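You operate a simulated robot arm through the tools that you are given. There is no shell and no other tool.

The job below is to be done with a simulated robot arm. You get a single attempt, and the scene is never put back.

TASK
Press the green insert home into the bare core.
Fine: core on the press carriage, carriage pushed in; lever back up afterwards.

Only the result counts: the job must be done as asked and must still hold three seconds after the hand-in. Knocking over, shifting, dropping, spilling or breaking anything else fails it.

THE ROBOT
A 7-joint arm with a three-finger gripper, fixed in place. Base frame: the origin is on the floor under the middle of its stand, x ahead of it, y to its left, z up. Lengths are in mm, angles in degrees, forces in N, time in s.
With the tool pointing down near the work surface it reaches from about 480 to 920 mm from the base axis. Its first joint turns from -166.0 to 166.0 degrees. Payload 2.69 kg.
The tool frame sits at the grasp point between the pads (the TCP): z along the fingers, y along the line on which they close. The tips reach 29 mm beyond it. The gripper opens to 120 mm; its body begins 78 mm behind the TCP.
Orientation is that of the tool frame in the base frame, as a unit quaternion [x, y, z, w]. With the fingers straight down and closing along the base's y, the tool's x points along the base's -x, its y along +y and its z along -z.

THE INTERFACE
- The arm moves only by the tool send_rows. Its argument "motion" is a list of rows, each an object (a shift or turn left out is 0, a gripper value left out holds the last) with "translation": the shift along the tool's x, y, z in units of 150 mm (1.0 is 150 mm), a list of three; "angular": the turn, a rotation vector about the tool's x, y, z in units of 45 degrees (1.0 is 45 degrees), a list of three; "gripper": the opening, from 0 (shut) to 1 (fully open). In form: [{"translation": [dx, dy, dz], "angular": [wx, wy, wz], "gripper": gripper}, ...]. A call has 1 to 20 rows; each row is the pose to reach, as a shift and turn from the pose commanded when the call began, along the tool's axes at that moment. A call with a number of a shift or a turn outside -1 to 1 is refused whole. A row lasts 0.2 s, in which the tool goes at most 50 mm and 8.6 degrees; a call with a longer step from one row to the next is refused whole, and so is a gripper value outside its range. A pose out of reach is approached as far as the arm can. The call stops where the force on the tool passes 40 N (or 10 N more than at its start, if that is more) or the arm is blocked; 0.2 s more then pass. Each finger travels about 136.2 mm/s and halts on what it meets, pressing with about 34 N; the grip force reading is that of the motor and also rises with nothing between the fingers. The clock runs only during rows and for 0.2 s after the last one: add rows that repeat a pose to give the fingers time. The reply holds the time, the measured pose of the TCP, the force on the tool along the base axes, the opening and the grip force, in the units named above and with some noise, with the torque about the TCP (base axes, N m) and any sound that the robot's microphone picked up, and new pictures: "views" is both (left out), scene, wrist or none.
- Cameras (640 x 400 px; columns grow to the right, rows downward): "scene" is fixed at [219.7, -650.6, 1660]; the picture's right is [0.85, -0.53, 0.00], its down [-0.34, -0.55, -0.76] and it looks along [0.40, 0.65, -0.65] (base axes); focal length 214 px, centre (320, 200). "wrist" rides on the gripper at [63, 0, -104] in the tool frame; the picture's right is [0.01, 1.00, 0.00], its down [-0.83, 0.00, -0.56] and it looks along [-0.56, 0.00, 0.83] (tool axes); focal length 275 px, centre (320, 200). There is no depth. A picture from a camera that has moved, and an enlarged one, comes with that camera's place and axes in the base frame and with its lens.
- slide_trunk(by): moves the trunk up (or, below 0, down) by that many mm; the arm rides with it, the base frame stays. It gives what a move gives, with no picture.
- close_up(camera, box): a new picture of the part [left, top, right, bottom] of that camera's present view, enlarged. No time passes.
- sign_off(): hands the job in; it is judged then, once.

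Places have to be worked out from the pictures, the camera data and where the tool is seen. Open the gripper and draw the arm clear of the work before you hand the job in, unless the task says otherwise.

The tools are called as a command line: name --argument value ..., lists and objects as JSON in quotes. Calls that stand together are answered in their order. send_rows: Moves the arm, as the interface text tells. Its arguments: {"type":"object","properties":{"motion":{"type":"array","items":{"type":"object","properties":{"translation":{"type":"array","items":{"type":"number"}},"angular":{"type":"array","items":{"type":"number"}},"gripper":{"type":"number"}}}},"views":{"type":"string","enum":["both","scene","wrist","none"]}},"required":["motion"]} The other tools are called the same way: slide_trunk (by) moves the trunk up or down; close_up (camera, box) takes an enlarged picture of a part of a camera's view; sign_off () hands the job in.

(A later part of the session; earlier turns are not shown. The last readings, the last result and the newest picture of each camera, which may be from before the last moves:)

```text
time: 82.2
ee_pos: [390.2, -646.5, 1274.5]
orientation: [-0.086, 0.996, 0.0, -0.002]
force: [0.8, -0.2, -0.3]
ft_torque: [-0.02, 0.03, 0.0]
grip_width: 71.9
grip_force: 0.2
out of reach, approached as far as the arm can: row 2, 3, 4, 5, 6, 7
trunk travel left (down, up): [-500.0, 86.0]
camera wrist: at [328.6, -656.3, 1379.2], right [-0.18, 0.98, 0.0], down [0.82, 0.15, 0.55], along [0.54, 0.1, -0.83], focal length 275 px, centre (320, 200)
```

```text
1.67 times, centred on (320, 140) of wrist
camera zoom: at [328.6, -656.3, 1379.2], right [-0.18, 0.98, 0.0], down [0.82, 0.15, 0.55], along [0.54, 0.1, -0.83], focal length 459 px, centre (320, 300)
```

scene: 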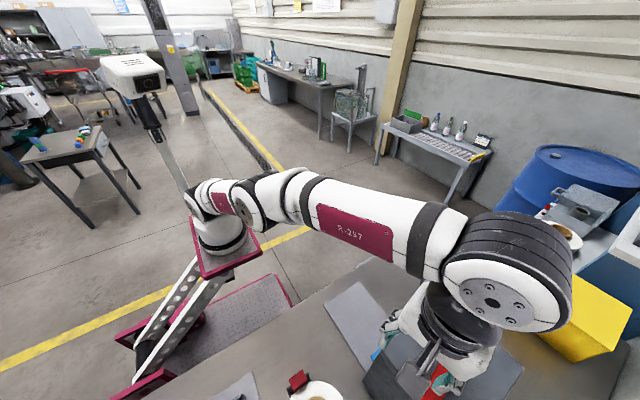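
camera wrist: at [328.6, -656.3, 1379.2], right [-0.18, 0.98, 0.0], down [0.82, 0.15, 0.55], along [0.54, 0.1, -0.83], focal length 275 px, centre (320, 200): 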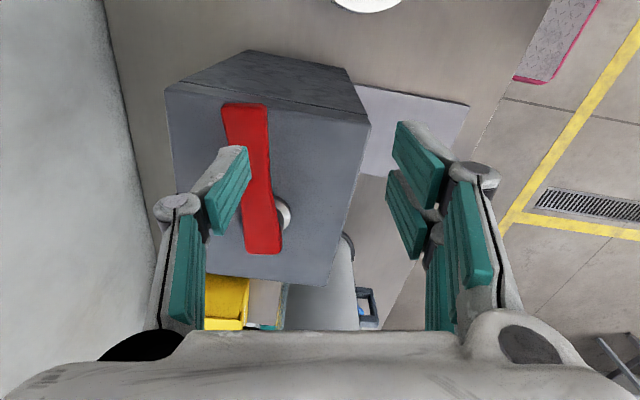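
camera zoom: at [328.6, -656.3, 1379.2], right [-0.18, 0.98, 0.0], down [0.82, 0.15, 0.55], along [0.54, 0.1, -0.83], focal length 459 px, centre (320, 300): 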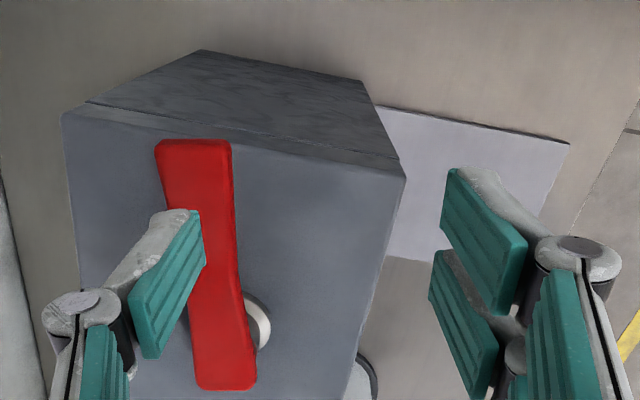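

The arm ran out of reach at this height. I'll raise the trunk to gain reach.

slide_trunk --by 85

```text
time: 83.4
ee_pos: [302.3, -645.0, 1359.3]
orientation: [-0.086, 0.996, -0.001, -0.001]
force: [0.4, 0.2, -0.8]
ft_torque: [-0.02, 0.03, 0.0]
grip_width: 72.2
grip_force: 0.1
trunk travel left (down, up): [-585.0, 1.0]
```

The TCP moved back in x as the trunk rose, so the trunk runs on an incline. I'll look at the scene.

close_up --camera "scene" --box '[0, 0, 640, 400]'

```text
1.00 times, centred on (320, 200) of scene (not enlarged: the box is as wide or as high as the picture)
camera zoom: at [219.7, -650.6, 1660.0], right [0.85, -0.53, 0.0], down [-0.34, -0.55, -0.76], along [0.4, 0.65, -0.65], focal length 214 px, centre (320, 200)
```

zoom: 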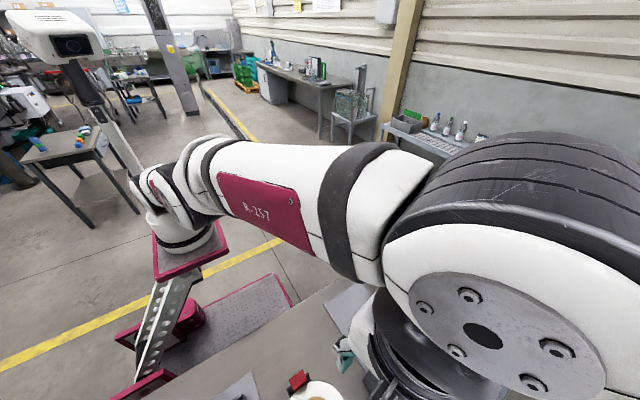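

The trunk runs on a slope, so raising it gains nothing. I'll put it back and instead tilt the tool to bring the lever end within easy reach.

slide_trunk --by -85

```text
time: 84.6
ee_pos: [301.8, -645.6, 1275.5]
orientation: [-0.085, 0.996, -0.002, -0.001]
force: [0.3, 0.0, 0.4]
ft_torque: [0.01, -0.02, 0.0]
grip_width: 71.9
grip_force: 0.1
trunk travel left (down, up): [-500.0, 86.0]
```

The trunk is vertical after all; the x shift was the arm settling from the unreachable target. Raising it does help, so I'll raise it again.

slide_trunk --by 85

send_rows --motion '[{"translation": [0, 0, 0.1]}, {"translation": [0, 0, 0.1]}]' --views "both"

```text
time: 85.8
ee_pos: [302.1, -645.3, 1359.6]
orientation: [-0.086, 0.996, -0.001, -0.002]
force: [0.1, 1.2, 0.2]
ft_torque: [0.02, 0.04, 0.0]
grip_width: 71.9
grip_force: 0.1
trunk travel left (down, up): [-585.0, 1.0]
```

```text
time: 86.4
ee_pos: [300.8, -645.4, 1345.3]
orientation: [-0.086, 0.996, -0.001, -0.002]
force: [-0.3, 0.2, 0.5]
ft_torque: [-0.03, -0.01, -0.01]
grip_width: 72.2
grip_force: 0.1
trunk travel left (down, up): [-585.0, 1.0]
camera wrist: at [239.2, -655.6, 1448.7], right [-0.18, 0.98, 0.0], down [0.82, 0.15, 0.55], along [0.55, 0.1, -0.83], focal length 275 px, centre (320, 200)
```

scene: 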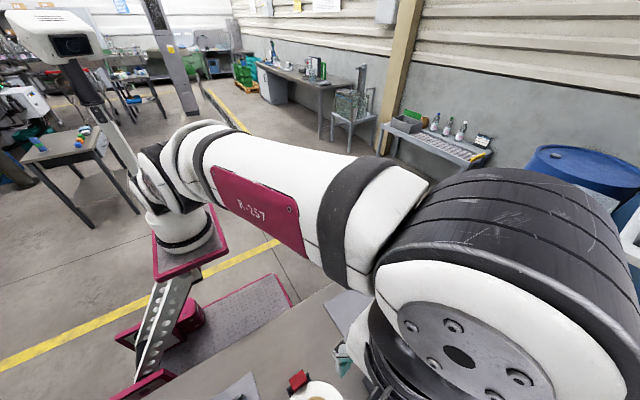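
wrist: 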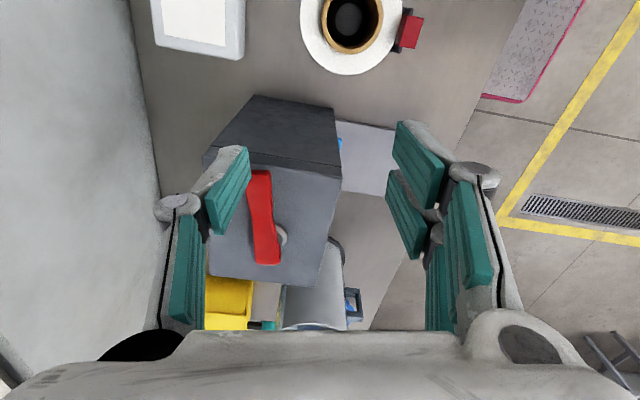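

Now TCP is at (301, -645, 1345) with the lever in view. I'll come down first, then slide over to the lever end at z ≈ 1240.

send_rows --motion '[{"translation": [0, 0, 0.2]}, {"translation": [0, 0, 0.4]}, {"translation": [-0.1, -0.1, 0.6]}, {"translation": [-0.25, -0.2, 0.7]}, {"translation": [-0.4, -0.32, 0.7]}, {"translation": [-0.52, -0.4, 0.7]}, {"translation": [-0.604, -0.459, 0.7]}, {"translation": [-0.604, -0.459, 0.7]}]' --views "both"

close_up --camera "wrist" --box '[200, 20, 440, 260]'

```text
time: 88.2
ee_pos: [376.3, -664.3, 1234.3]
orientation: [-0.087, 0.996, -0.002, -0.001]
force: [0.5, -0.4, 0.0]
ft_torque: [-0.01, 0.04, -0.01]
grip_width: 72.2
grip_force: 0.1
out of reach, approached as far as the arm can: row 5, 6, 7, 8
trunk travel left (down, up): [-585.0, 1.0]
camera wrist: at [313.1, -674.6, 1339.2], right [-0.18, 0.98, 0.0], down [0.82, 0.15, 0.55], along [0.55, 0.1, -0.83], focal length 275 px, centre (320, 200)
```

scene: 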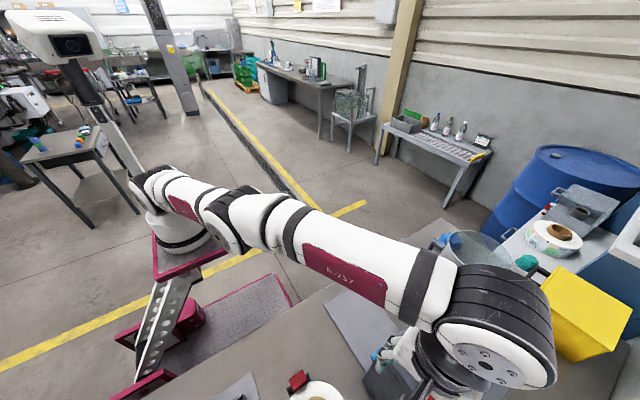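
wrist: 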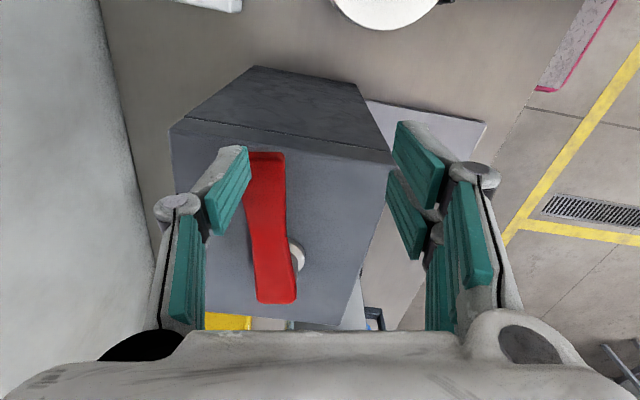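

```text
1.67 times, centred on (320, 140) of wrist
camera zoom: at [313.1, -674.6, 1339.2], right [-0.18, 0.98, 0.0], down [0.82, 0.15, 0.55], along [0.55, 0.1, -0.83], focal length 459 px, centre (320, 300)
```

zoom: 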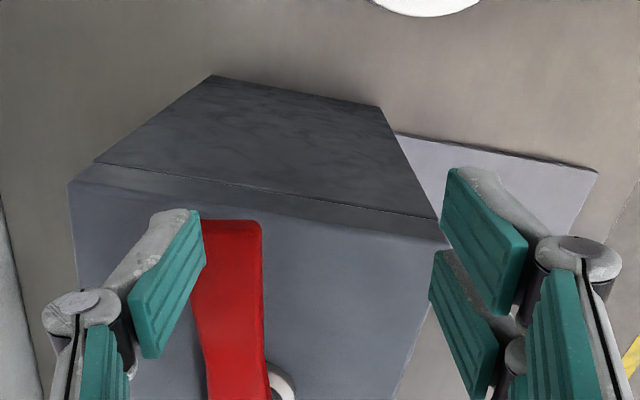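

The lever end is at the limit of the arm for a vertical tool, so I'll work it with the tool tilted outward. First I'll back away from the limit and close the hand.

send_rows --motion '[{"translation": [0, 0.1, 0], "gripper": 0.0}, {"translation": [0, 0.25, 0]}, {"translation": [0, 0.45, 0]}, {"translation": [0, 0.65, 0]}, {"translation": [0, 0.65, 0]}]' --views "none"

```text
time: 89.4
ee_pos: [358.3, -567.0, 1232.2]
orientation: [-0.086, 0.996, -0.001, -0.002]
force: [-0.1, -0.5, 0.2]
ft_torque: [0.02, 0.05, 0.0]
grip_width: 0.0
grip_force: 28.5
trunk travel left (down, up): [-585.0, 1.0]
```

I'll tilt 35° outward and hover above the lever with closed fingertips.

send_rows --motion '[{"translation": [-0.02, -0.05, -0.1], "angular": [0.15, 0, 0]}, {"translation": [-0.05, -0.15, -0.187], "angular": [0.3, 0, 0]}, {"translation": [-0.1, -0.3, -0.187], "angular": [0.45, 0, 0]}, {"translation": [-0.15, -0.5, -0.187], "angular": [0.6, 0, 0]}, {"translation": [-0.2, -0.7, -0.187], "angular": [0.78, 0, 0]}, {"translation": [-0.233, -0.872, -0.187], "angular": [0.78, 0, 0]}, {"translation": [-0.233, -0.872, -0.187], "angular": [0.78, 0, 0]}]' --views "both"

close_up --camera "wrist" --box '[200, 60, 440, 260]'

```text
time: 91.0
ee_pos: [413.7, -690.4, 1262.0]
orientation: [-0.083, 0.95, -0.301, 0.024]
force: [-0.5, 0.7, 0.9]
ft_torque: [0.0, 0.0, 0.01]
grip_width: 0.0
grip_force: 28.5
trunk travel left (down, up): [-585.0, 1.0]
camera wrist: at [340.5, -641.4, 1346.6], right [-0.15, 0.8, -0.58], down [0.76, 0.46, 0.45], along [0.63, -0.38, -0.68], focal length 275 px, centre (320, 200)
```

scene: 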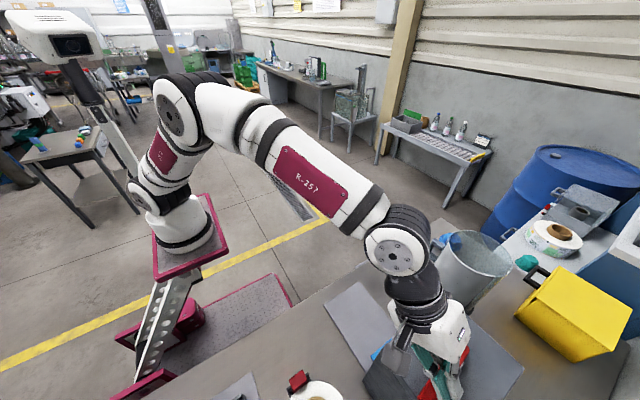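
wrist: 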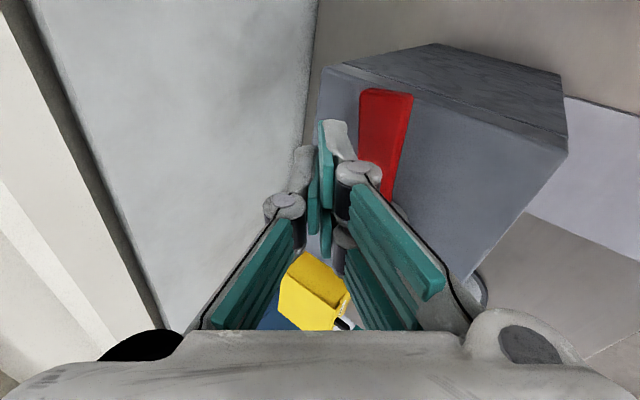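

```text
2.00 times, centred on (320, 160) of wrist
camera zoom: at [340.5, -641.4, 1346.6], right [-0.15, 0.8, -0.58], down [0.76, 0.46, 0.45], along [0.63, -0.38, -0.68], focal length 551 px, centre (320, 280)
```

zoom: 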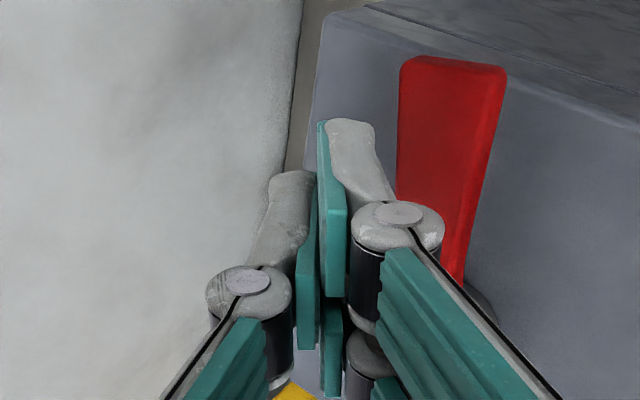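

The fingertips hover about 34 mm above the lever near its end. I'll press straight down gently to feel whether it moves downward.

send_rows --motion '[{"translation": [0, 0.0382, 0.0546]}, {"translation": [0, 0.0765, 0.1092]}, {"translation": [0, 0.0995, 0.142]}, {"translation": [0, 0.111, 0.1584]}, {"translation": [0, 0.1225, 0.1748]}, {"translation": [0, 0.134, 0.1911]}, {"translation": [0, 0.1454, 0.2075]}, {"translation": [0, 0.1569, 0.2239]}, {"translation": [0, 0.172, 0.2457]}]' --views "both"

```text
time: 93.0
ee_pos: [416.0, -692.0, 1220.8]
orientation: [-0.083, 0.949, -0.303, 0.026]
force: [-1.5, 5.2, 12.7]
ft_torque: [0.03, -0.03, 0.01]
grip_width: 0.0
grip_force: 28.6
trunk travel left (down, up): [-585.0, 1.0]
camera wrist: at [341.8, -642.2, 1305.7], right [-0.15, 0.8, -0.58], down [0.76, 0.46, 0.45], along [0.63, -0.38, -0.68], focal length 275 px, centre (320, 200)
```

scene: 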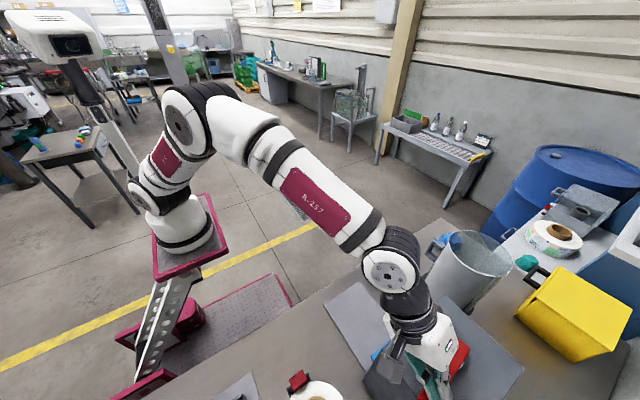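
wrist: 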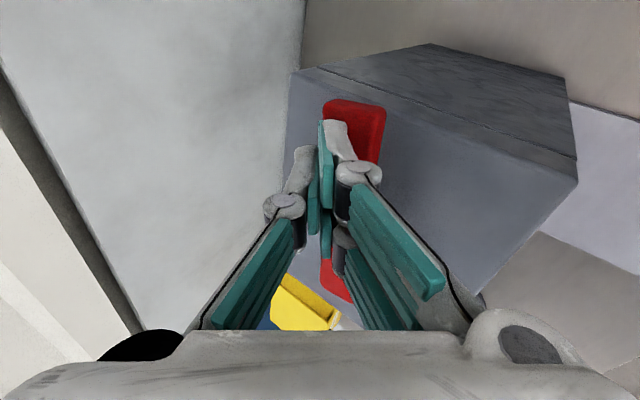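

Contact at 13 N, slightly lower than I expected. I'll check whether the lever has moved.

close_up --camera "wrist" --box '[240, 60, 420, 310]'

close_up --camera "scene" --box '[380, 310, 500, 400]'

```text
1.60 times, centred on (330, 185) of wrist
camera zoom: at [341.8, -642.2, 1305.7], right [-0.15, 0.8, -0.58], down [0.76, 0.46, 0.45], along [0.63, -0.38, -0.68], focal length 440 px, centre (304, 224)
```

zoom: 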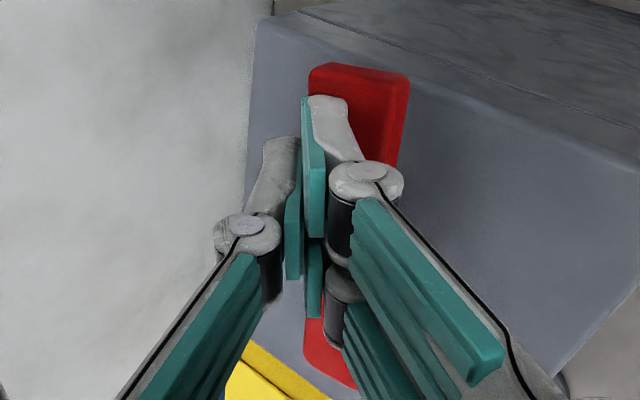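

```text
4.44 times, centred on (440, 355) of scene
camera zoom: at [219.7, -650.6, 1660.0], right [0.85, -0.53, 0.0], down [-0.34, -0.55, -0.76], along [0.4, 0.65, -0.65], focal length 953 px, centre (-213, -489)
```

zoom: 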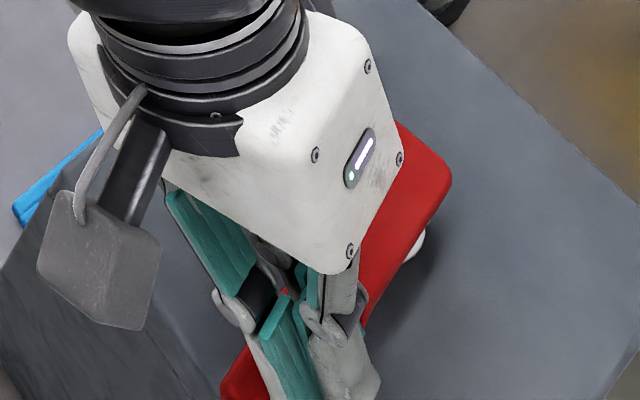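

The lever hasn't moved noticeably at 13 N. I'll press a bit harder, within the force limit.

send_rows --motion '[{"translation": [0, 0.0077, 0.0109]}, {"translation": [0, 0.0153, 0.0218]}, {"translation": [0, 0.023, 0.0328]}, {"translation": [0, 0.0306, 0.0437]}, {"translation": [0, 0.0382, 0.0546]}, {"translation": [0, 0.0459, 0.0655]}]' --views "both"

close_up --camera "scene" --box '[380, 310, 500, 400]'

```text
time: 93.7
ee_pos: [416.2, -693.4, 1220.8]
orientation: [-0.083, 0.947, -0.308, 0.027]
force: [-0.6, 0.4, 6.5]
ft_torque: [-0.07, 0.03, -0.02]
grip_width: 0.0
grip_force: 28.6
trunk travel left (down, up): [-585.0, 1.0]
stopped in row 3: the force on the tool passed its limit at 42 N (the readings are from after the stop); the commanded pose is now the measured one
camera wrist: at [342.7, -643.9, 1304.8], right [-0.14, 0.8, -0.59], down [0.76, 0.47, 0.45], along [0.63, -0.38, -0.67], focal length 275 px, centre (320, 200)
```

scene: 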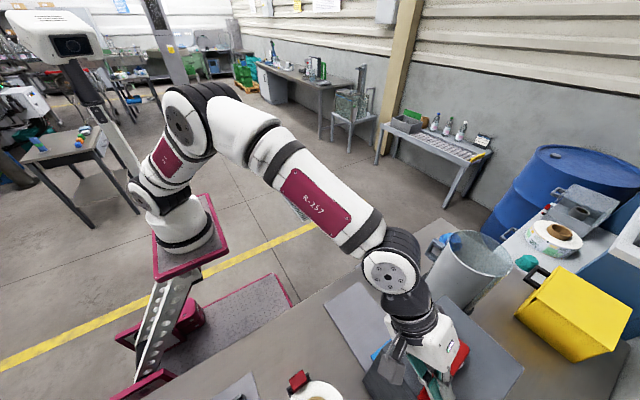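
wrist: 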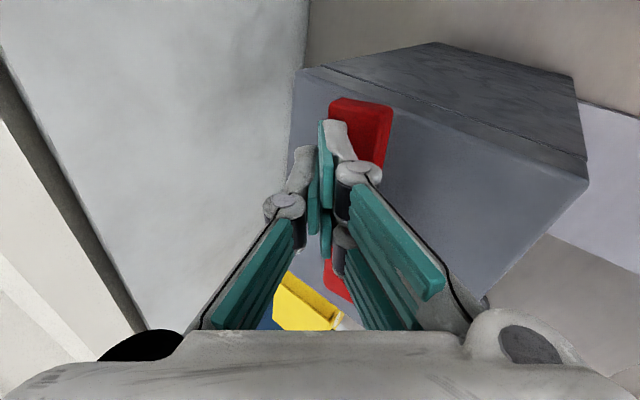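

```text
4.44 times, centred on (440, 355) of scene
camera zoom: at [219.7, -650.6, 1660.0], right [0.85, -0.53, 0.0], down [-0.34, -0.55, -0.76], along [0.4, 0.65, -0.65], focal length 953 px, centre (-213, -489)
```

zoom: 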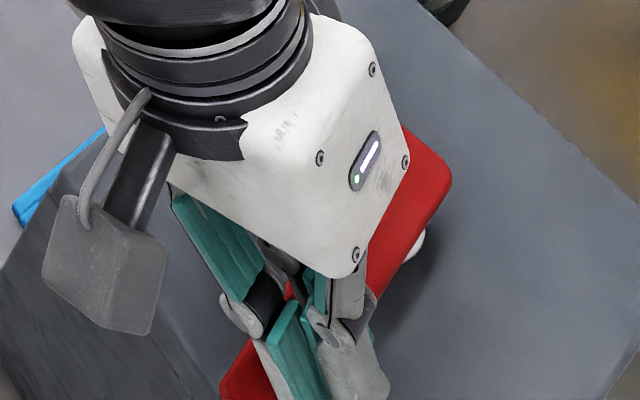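

Pressing down at 42 N doesn't budge it, so the lever must turn about the hub's vertical axis. I'll raise the fingertips over the bar to its far (-y) side to try pulling the end toward +y.

send_rows --motion '[{"translation": [0, -0.0957, -0.1365]}, {"translation": [0.03, -0.16, -0.085]}, {"translation": [0.07, -0.24, -0.03]}, {"translation": [0.1, -0.314, 0.016]}, {"translation": [0.1, -0.314, 0.016]}]' --views "both"

close_up --camera "wrist" --box '[200, 60, 440, 260]'

```text
time: 94.9
ee_pos: [407.6, -735.9, 1242.8]
orientation: [-0.083, 0.948, -0.306, 0.027]
force: [0.2, 0.1, 0.4]
ft_torque: [0.03, 0.01, -0.02]
grip_width: 0.0
grip_force: 28.7
trunk travel left (down, up): [-585.0, 1.0]
camera wrist: at [334.6, -686.1, 1327.9], right [-0.14, 0.8, -0.59], down [0.76, 0.47, 0.45], along [0.63, -0.38, -0.68], focal length 275 px, centre (320, 200)
```

scene: 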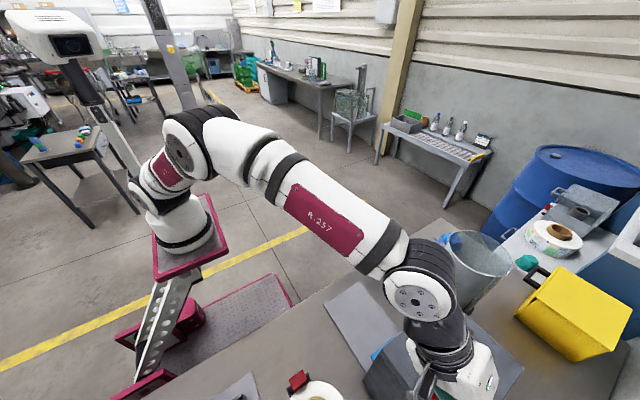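
wrist: 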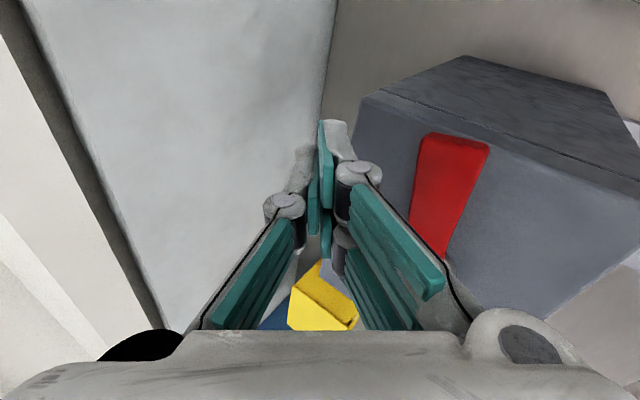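

```text
2.00 times, centred on (320, 160) of wrist
camera zoom: at [334.6, -686.1, 1327.9], right [-0.14, 0.8, -0.59], down [0.76, 0.47, 0.45], along [0.63, -0.38, -0.68], focal length 551 px, centre (320, 280)
```

zoom: 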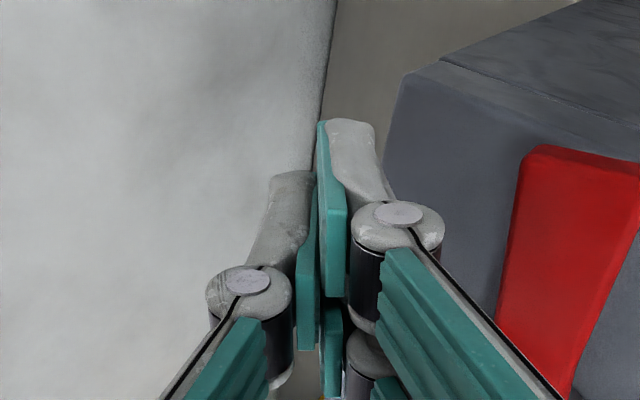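

I'm over the far side of the bar with clearance. Lowering beside it now.

send_rows --motion '[{"translation": [0, 0.042, 0.06]}, {"translation": [0, 0.084, 0.12]}, {"translation": [0, 0.126, 0.18]}, {"translation": [0, 0.164, 0.235]}, {"translation": [0, 0.164, 0.235]}]' --views "both"

close_up --camera "wrist" --box '[220, 60, 500, 280]'

```text
time: 96.1
ee_pos: [406.8, -734.0, 1200.2]
orientation: [-0.083, 0.948, -0.307, 0.027]
force: [-0.9, 0.2, 0.1]
ft_torque: [-0.03, -0.03, 0.05]
grip_width: 0.0
grip_force: 28.2
trunk travel left (down, up): [-585.0, 1.0]
camera wrist: at [334.0, -685.4, 1284.9], right [-0.14, 0.8, -0.59], down [0.76, 0.47, 0.45], along [0.63, -0.38, -0.68], focal length 275 px, centre (320, 200)
```

scene: 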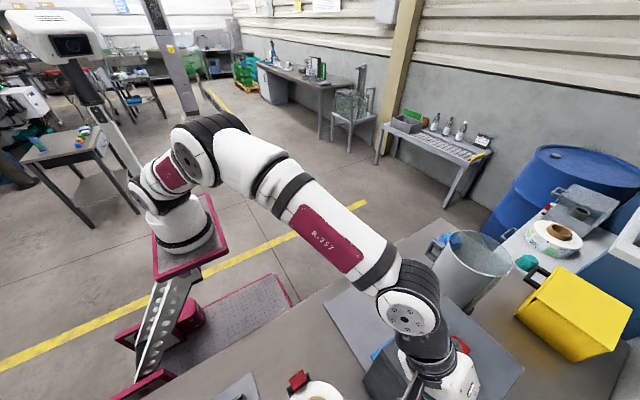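
wrist: 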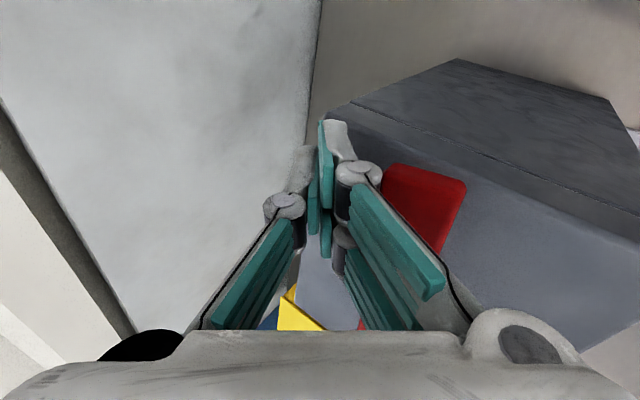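

```text
1.82 times, centred on (360, 170) of wrist
camera zoom: at [334.0, -685.4, 1284.9], right [-0.14, 0.8, -0.59], down [0.76, 0.47, 0.45], along [0.63, -0.38, -0.68], focal length 500 px, centre (247, 254)
```

zoom: 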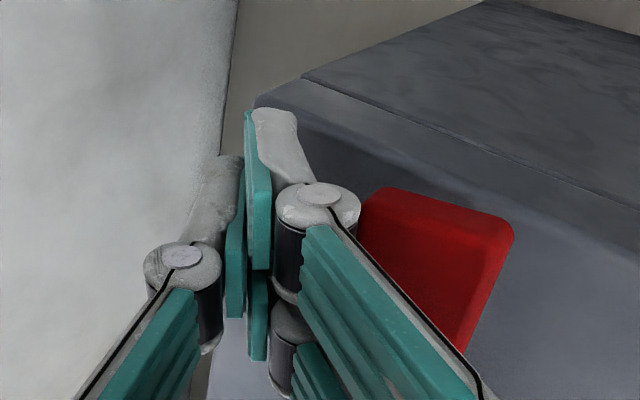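

Fingertips are beside the bar's far edge. I'll pull its end toward +y in small steps and watch the force.

send_rows --motion '[{"translation": [0, 0.0218, -0.0153]}, {"translation": [0, 0.0437, -0.0306]}, {"translation": [0, 0.06, -0.042]}, {"translation": [0, 0.0764, -0.0535]}, {"translation": [0, 0.0928, -0.065]}, {"translation": [0, 0.109, -0.0764]}, {"translation": [0, 0.1255, -0.0879]}, {"translation": [0, 0.142, -0.0993]}]' --views "both"

close_up --camera "wrist" --box '[220, 60, 500, 280]'

```text
time: 97.9
ee_pos: [404.3, -709.5, 1201.4]
orientation: [-0.083, 0.948, -0.307, 0.026]
force: [0.0, -0.3, 1.9]
ft_torque: [0.01, 0.0, 0.02]
grip_width: 0.0
grip_force: 28.5
trunk travel left (down, up): [-585.0, 1.0]
camera wrist: at [330.7, -659.5, 1285.7], right [-0.14, 0.8, -0.59], down [0.76, 0.47, 0.45], along [0.63, -0.38, -0.68], focal length 275 px, centre (320, 200)
```

scene: 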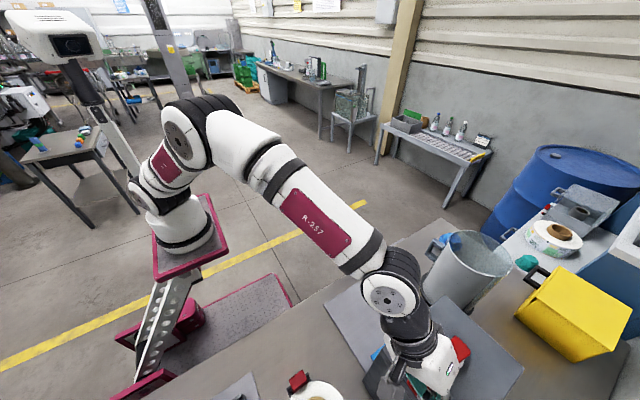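
wrist: 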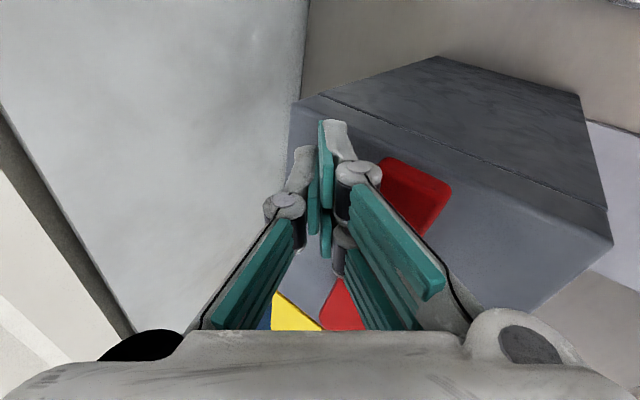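

```text
1.82 times, centred on (360, 170) of wrist
camera zoom: at [330.7, -659.5, 1285.7], right [-0.14, 0.8, -0.59], down [0.76, 0.47, 0.45], along [0.63, -0.38, -0.68], focal length 500 px, centre (247, 254)
```

zoom: 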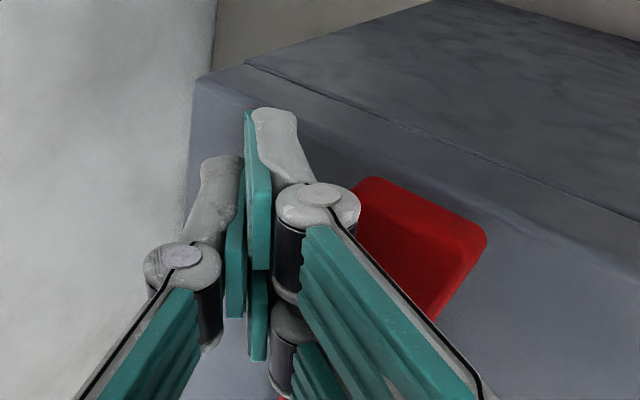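

The lever is turning with light force. I'll check its position and height in the scene view.

close_up --camera "scene" --box '[380, 310, 500, 400]'

```text
4.44 times, centred on (440, 355) of scene
camera zoom: at [219.7, -650.6, 1660.0], right [0.85, -0.53, 0.0], down [-0.34, -0.55, -0.76], along [0.4, 0.65, -0.65], focal length 953 px, centre (-213, -489)
```

zoom: 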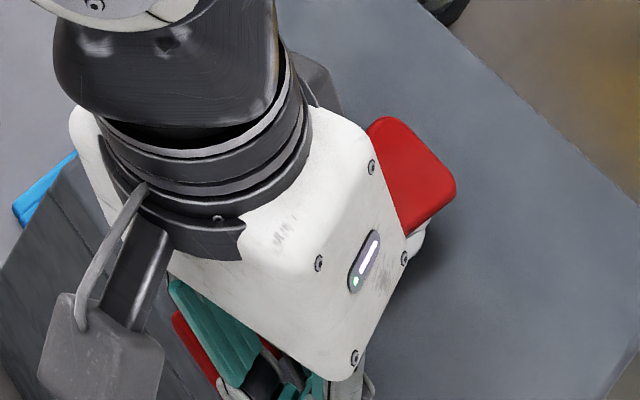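

The lever turns clockwise. I'll follow the arc about the hub at (499, -681) in stages, watching the force for the press load.

send_rows --motion '[{"translation": [-0.005, 0.022, -0.0154]}, {"translation": [-0.009, 0.044, -0.0308]}, {"translation": [-0.014, 0.066, -0.0462]}, {"translation": [-0.018, 0.088, -0.0615]}, {"translation": [-0.023, 0.11, -0.077]}, {"translation": [-0.028, 0.132, -0.0923]}, {"translation": [-0.032, 0.154, -0.1077]}, {"translation": [-0.037, 0.175, -0.123]}, {"translation": [-0.042, 0.197, -0.1385]}, {"translation": [-0.046, 0.219, -0.154]}, {"translation": [-0.051, 0.241, -0.169]}, {"translation": [-0.055, 0.263, -0.1846]}, {"translation": [-0.06, 0.285, -0.2]}, {"translation": [-0.06, 0.285, -0.2]}]' --views "both"

close_up --camera "scene" --box '[360, 290, 500, 400]'

```text
time: 100.9
ee_pos: [404.3, -657.9, 1200.9]
orientation: [-0.083, 0.948, -0.306, 0.027]
force: [0.0, -0.8, -0.4]
ft_torque: [0.03, 0.0, 0.01]
grip_width: 0.2
grip_force: 29.0
trunk travel left (down, up): [-585.0, 1.0]
camera wrist: at [330.4, -607.3, 1284.8], right [-0.14, 0.8, -0.59], down [0.76, 0.47, 0.45], along [0.63, -0.38, -0.68], focal length 275 px, centre (320, 200)
```

scene: 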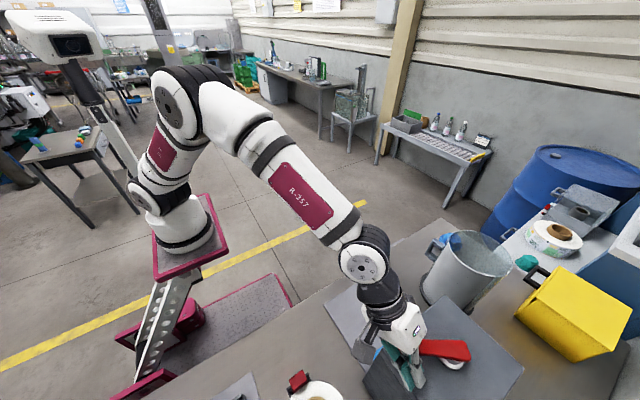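
wrist: 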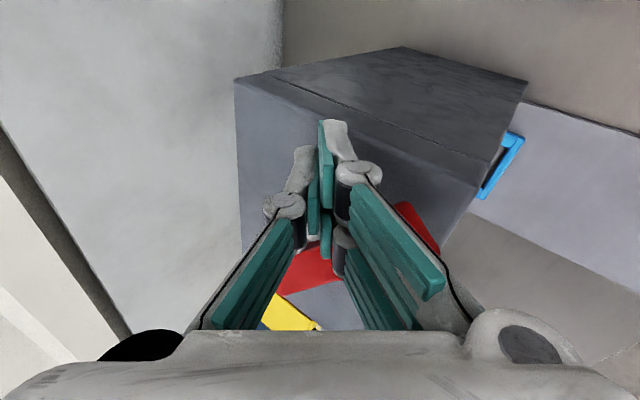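

```text
3.64 times, centred on (430, 345) of scene
camera zoom: at [219.7, -650.6, 1660.0], right [0.85, -0.53, 0.0], down [-0.34, -0.55, -0.76], along [0.4, 0.65, -0.65], focal length 780 px, centre (-80, -327)
```

zoom: 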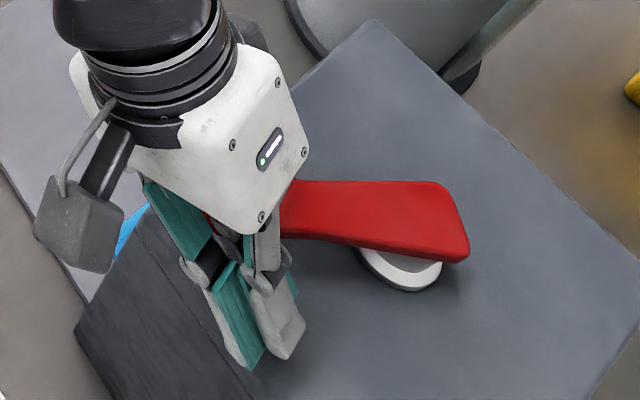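

The lever has turned about 40° with almost no load. Continuing along the arc.

send_rows --motion '[{"translation": [-0.012, 0.021, -0.015]}, {"translation": [-0.025, 0.043, -0.03]}, {"translation": [-0.038, 0.064, -0.045]}, {"translation": [-0.051, 0.085, -0.06]}, {"translation": [-0.064, 0.107, -0.075]}, {"translation": [-0.076, 0.128, -0.09]}, {"translation": [-0.094, 0.145, -0.102]}, {"translation": [-0.112, 0.162, -0.114]}, {"translation": [-0.13, 0.178, -0.125]}, {"translation": [-0.148, 0.195, -0.137]}, {"translation": [-0.166, 0.212, -0.149]}, {"translation": [-0.184, 0.228, -0.16]}, {"translation": [-0.184, 0.228, -0.16]}]' --views "both"

close_up --camera "scene" --box '[360, 290, 500, 400]'

```text
time: 103.7
ee_pos: [423.5, -611.6, 1200.6]
orientation: [-0.084, 0.948, -0.306, 0.026]
force: [-0.1, 0.1, -0.4]
ft_torque: [0.02, -0.03, 0.0]
grip_width: 0.1
grip_force: 28.8
trunk travel left (down, up): [-585.0, 1.0]
camera wrist: at [350.2, -560.7, 1284.0], right [-0.14, 0.8, -0.59], down [0.76, 0.47, 0.45], along [0.63, -0.38, -0.68], focal length 275 px, centre (320, 200)
```

scene: 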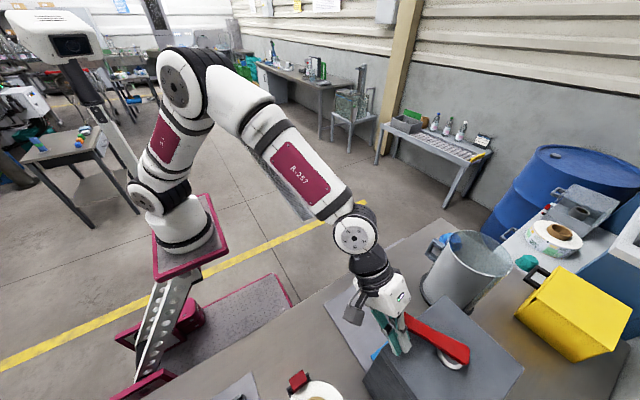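
wrist: 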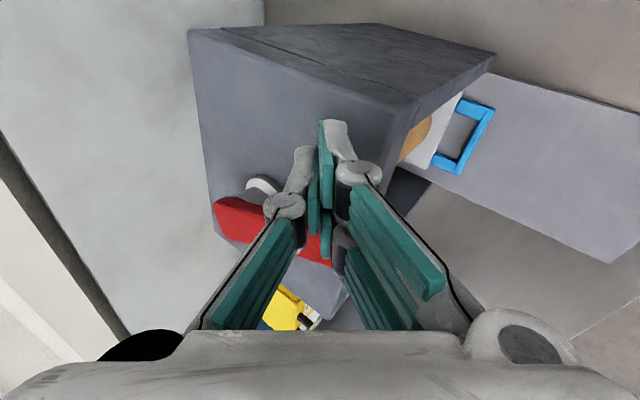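

```text
3.64 times, centred on (430, 345) of scene
camera zoom: at [219.7, -650.6, 1660.0], right [0.85, -0.53, 0.0], down [-0.34, -0.55, -0.76], along [0.4, 0.65, -0.65], focal length 780 px, centre (-80, -327)
```

zoom: 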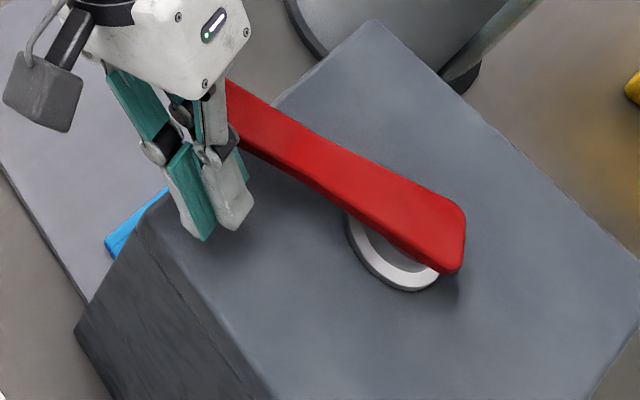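

The lever is at about 118° and still free. I'll keep going around toward the front.

send_rows --motion '[{"translation": [-0.032, 0.006, -0.004]}, {"translation": [-0.065, 0.012, -0.009]}, {"translation": [-0.097, 0.018, -0.013]}, {"translation": [-0.13, 0.025, -0.017]}, {"translation": [-0.162, 0.031, -0.022]}, {"translation": [-0.194, 0.037, -0.026]}, {"translation": [-0.225, 0.037, -0.026]}, {"translation": [-0.256, 0.036, -0.025]}, {"translation": [-0.287, 0.036, -0.025]}, {"translation": [-0.318, 0.035, -0.025]}, {"translation": [-0.349, 0.035, -0.024]}, {"translation": [-0.38, 0.034, -0.024]}, {"translation": [-0.41, 0.034, -0.024]}, {"translation": [-0.41, 0.034, -0.024]}]' --views "both"

close_up --camera "scene" --box '[360, 270, 500, 400]'

```text
time: 106.1
ee_pos: [461.9, -599.4, 1197.2]
orientation: [-0.078, 0.949, -0.304, 0.018]
force: [-12.1, 0.1, -0.8]
ft_torque: [-0.19, 0.21, -0.14]
grip_width: 0.3
grip_force: 27.9
trunk travel left (down, up): [-585.0, 1.0]
stopped in row 12: the force on the tool passed its limit at 43 N (the readings are from after the stop); the commanded pose is now the measured one
camera wrist: at [390.3, -548.2, 1282.8], right [-0.14, 0.8, -0.58], down [0.78, 0.45, 0.44], along [0.61, -0.39, -0.69], focal length 275 px, centre (320, 200)
```

scene: 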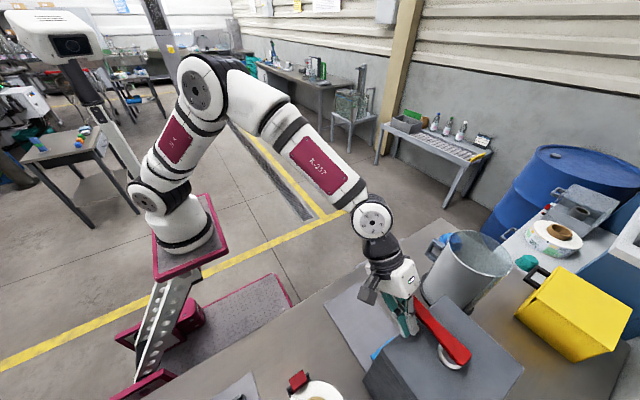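
wrist: 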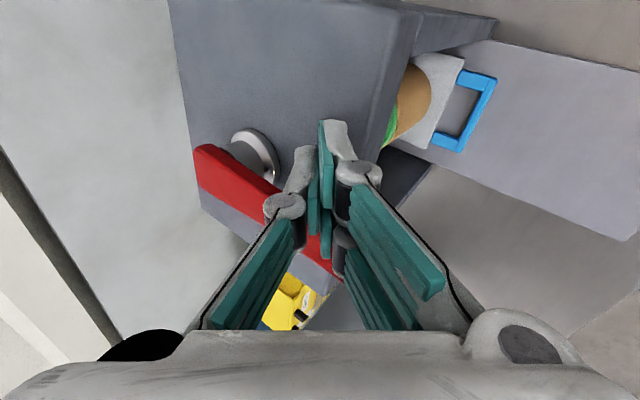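

```text
3.08 times, centred on (430, 335) of scene
camera zoom: at [219.7, -650.6, 1660.0], right [0.85, -0.53, 0.0], down [-0.34, -0.55, -0.76], along [0.4, 0.65, -0.65], focal length 660 px, centre (-18, -215)
```

zoom: 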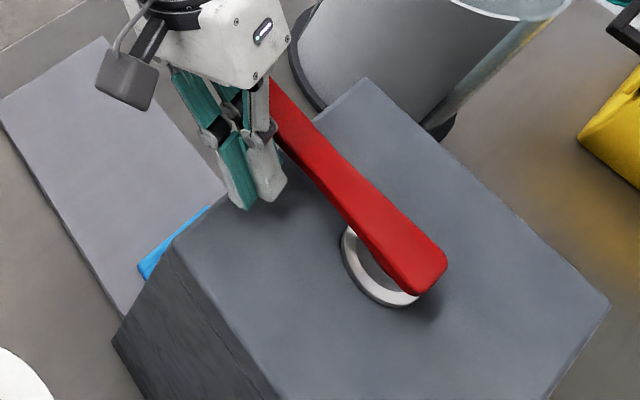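

The lever now resists at 43 N after about 90° of turn. I'll zoom in on the wrist view to see the insert and ram.

close_up --camera "wrist" --box '[340, 40, 520, 180]'

close_up --camera "wrist" --box '[180, 100, 380, 300]'

```text
2.86 times, centred on (430, 110) of wrist
camera zoom: at [390.3, -548.2, 1282.8], right [-0.14, 0.8, -0.58], down [0.78, 0.45, 0.44], along [0.61, -0.39, -0.69], focal length 786 px, centre (6, 457)
```

zoom: 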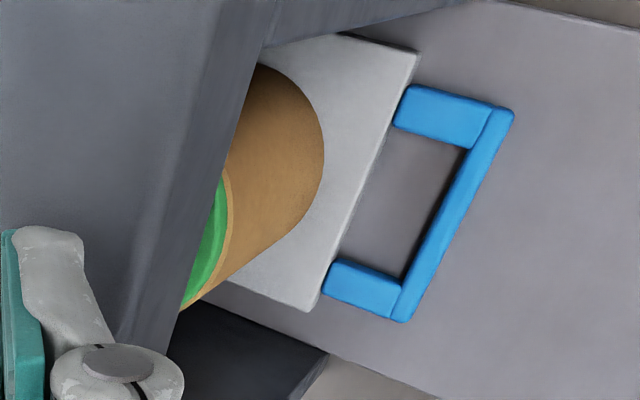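

```text
2.00 times, centred on (280, 200) of wrist
camera zoom: at [390.3, -548.2, 1282.8], right [-0.14, 0.8, -0.58], down [0.78, 0.45, 0.44], along [0.61, -0.39, -0.69], focal length 551 px, centre (400, 200)
```

zoom: 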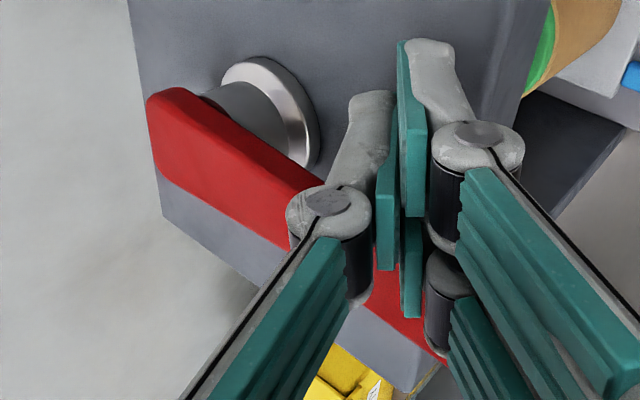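

The flange now looks flush against the core rim. I'll push once more in small steps to be sure the lever is at the end of its travel.

send_rows --motion '[{"translation": [-0.01, 0, 0]}, {"translation": [-0.02, 0, 0]}, {"translation": [-0.03, 0, 0]}, {"translation": [-0.04, 0, 0]}, {"translation": [-0.05, 0, 0]}, {"translation": [-0.06, 0, 0]}]' --views "both"

close_up --camera "scene" --box '[360, 270, 500, 400]'

close_up --camera "wrist" --box '[340, 40, 520, 180]'

```text
time: 107.2
ee_pos: [460.8, -599.4, 1196.7]
orientation: [-0.074, 0.95, -0.303, 0.011]
force: [-12.2, 1.5, 2.0]
ft_torque: [-0.12, 0.12, -0.04]
grip_width: 0.0
grip_force: 28.8
trunk travel left (down, up): [-585.0, 1.0]
stopped in row 5: the force on the tool passed its limit at 41 N (the readings are from after the stop); the commanded pose is now the measured one
camera wrist: at [391.7, -548.1, 1282.6], right [-0.14, 0.81, -0.58], down [0.78, 0.44, 0.43], along [0.61, -0.39, -0.69], focal length 275 px, centre (320, 200)
```

scene: 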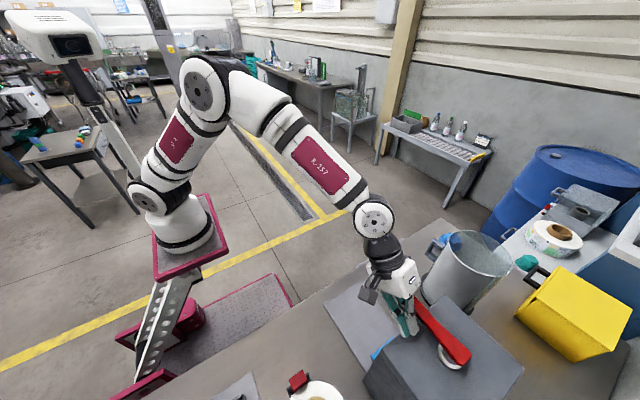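
wrist: 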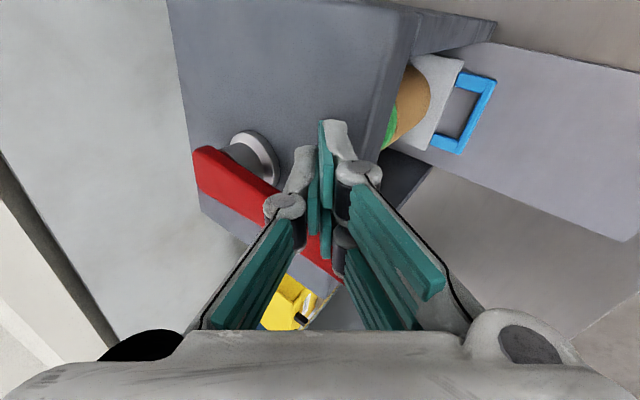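

```text
3.08 times, centred on (430, 335) of scene
camera zoom: at [219.7, -650.6, 1660.0], right [0.85, -0.53, 0.0], down [-0.34, -0.55, -0.76], along [0.4, 0.65, -0.65], focal length 660 px, centre (-18, -215)
```

zoom: 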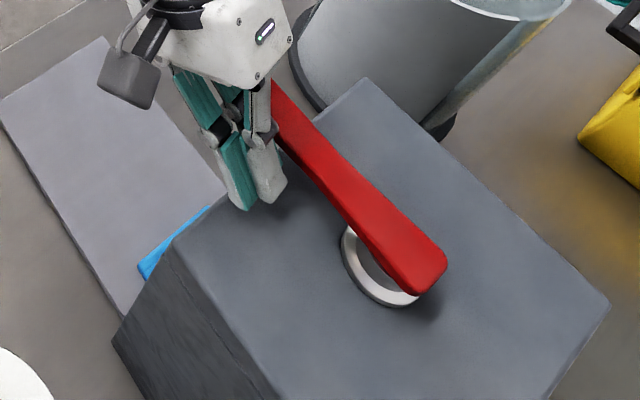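

```text
2.86 times, centred on (430, 110) of wrist
camera zoom: at [391.7, -548.1, 1282.6], right [-0.14, 0.81, -0.58], down [0.78, 0.44, 0.43], along [0.61, -0.39, -0.69], focal length 786 px, centre (6, 457)
```

zoom: 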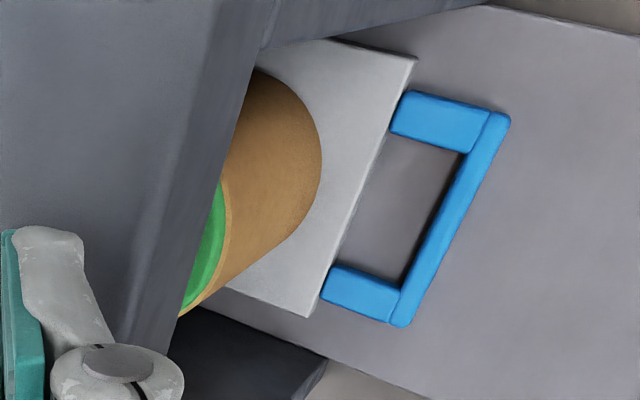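

The lever stopped at the same place twice, so that's its end stop (about 90° of travel), and the insert looks flush. Now I'll lift over the bar to its +x side so I can bring it back.

send_rows --motion '[{"translation": [0.04, 0.005, -0.004]}, {"translation": [0.04, -0.09, -0.14]}, {"translation": [0.04, -0.188, -0.276]}, {"translation": [-0.15, -0.16, -0.3]}, {"translation": [-0.33, -0.13, -0.32]}, {"translation": [-0.518, -0.093, -0.342]}, {"translation": [-0.518, -0.093, -0.342]}]' --views "both"

close_up --camera "scene" --box '[360, 270, 500, 400]'

```text
time: 108.8
ee_pos: [539.7, -569.7, 1243.3]
orientation: [-0.075, 0.95, -0.303, 0.015]
force: [-0.1, 0.2, 0.4]
ft_torque: [0.01, -0.02, 0.0]
grip_width: 0.0
grip_force: 27.8
trunk travel left (down, up): [-585.0, 1.0]
camera wrist: at [469.4, -518.5, 1329.3], right [-0.14, 0.8, -0.58], down [0.78, 0.45, 0.44], along [0.61, -0.39, -0.69], focal length 275 px, centre (320, 200)
```

scene: 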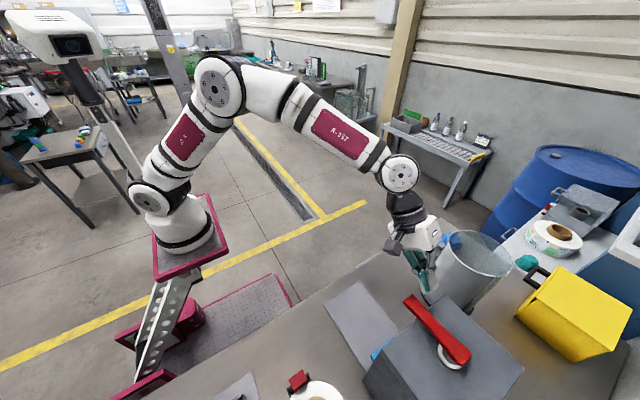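
wrist: 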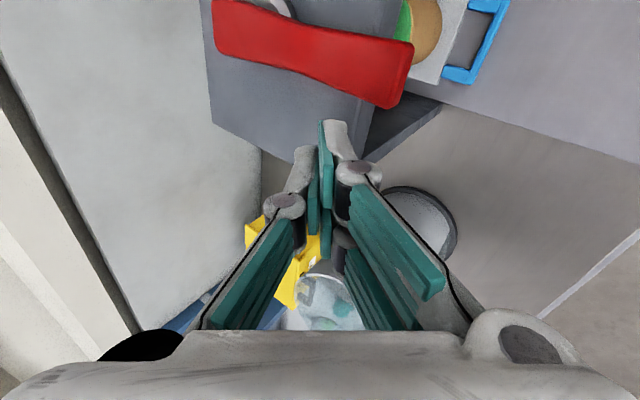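

```text
3.08 times, centred on (430, 335) of scene
camera zoom: at [219.7, -650.6, 1660.0], right [0.85, -0.53, 0.0], down [-0.34, -0.55, -0.76], along [0.4, 0.65, -0.65], focal length 660 px, centre (-18, -215)
```

zoom: 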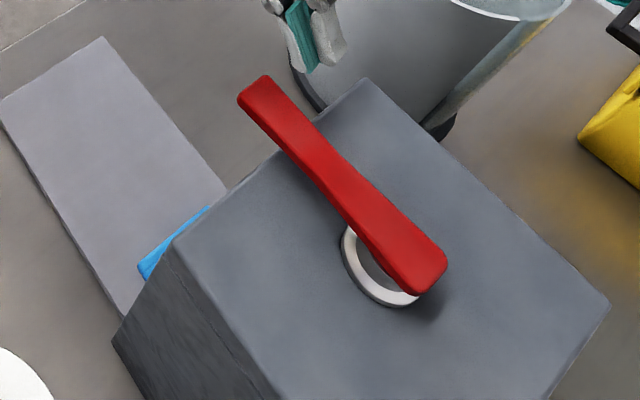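

The lever stays where I left it, pointing to +y. I'll lower the fingertips on its +x side.

send_rows --motion '[{"translation": [-0.02, 0.05, 0.07]}, {"translation": [-0.02, 0.1, 0.14]}, {"translation": [-0.02, 0.15, 0.21]}, {"translation": [-0.02, 0.2, 0.283]}, {"translation": [-0.02, 0.2, 0.283]}]' --views "both"

close_up --camera "scene" --box '[380, 240, 500, 370]'

```text
time: 110.0
ee_pos: [541.8, -568.2, 1191.9]
orientation: [-0.075, 0.95, -0.303, 0.013]
force: [-0.1, -0.8, -0.8]
ft_torque: [-0.02, 0.02, 0.01]
grip_width: 0.0
grip_force: 28.5
trunk travel left (down, up): [-585.0, 1.0]
camera wrist: at [470.8, -517.5, 1278.5], right [-0.14, 0.8, -0.58], down [0.78, 0.45, 0.44], along [0.61, -0.39, -0.69], focal length 275 px, centre (320, 200)
```

scene: 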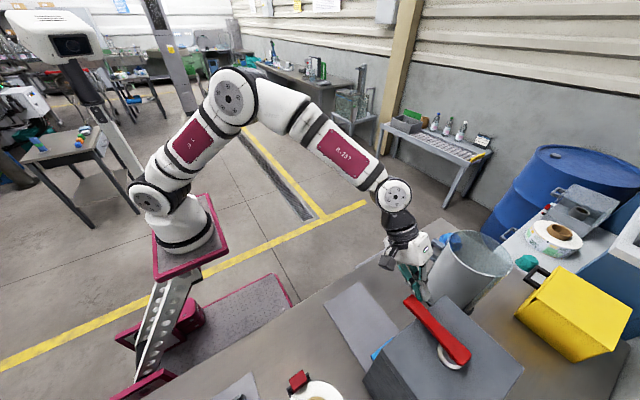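
wrist: 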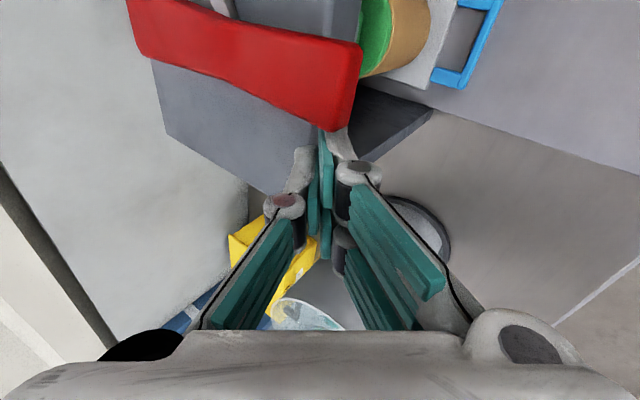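

```text
3.08 times, centred on (440, 305) of scene
camera zoom: at [219.7, -650.6, 1660.0], right [0.85, -0.53, 0.0], down [-0.34, -0.55, -0.76], along [0.4, 0.65, -0.65], focal length 660 px, centre (-49, -123)
```

zoom: 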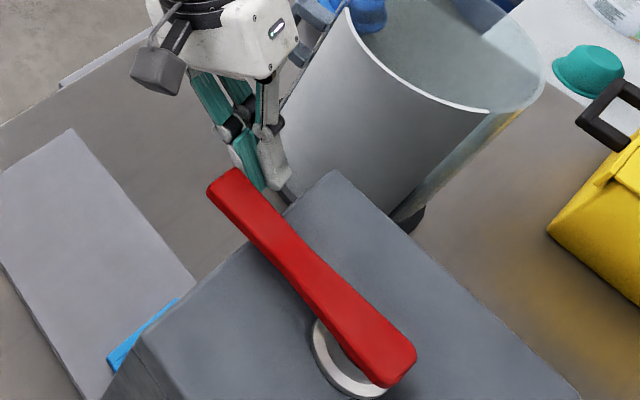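

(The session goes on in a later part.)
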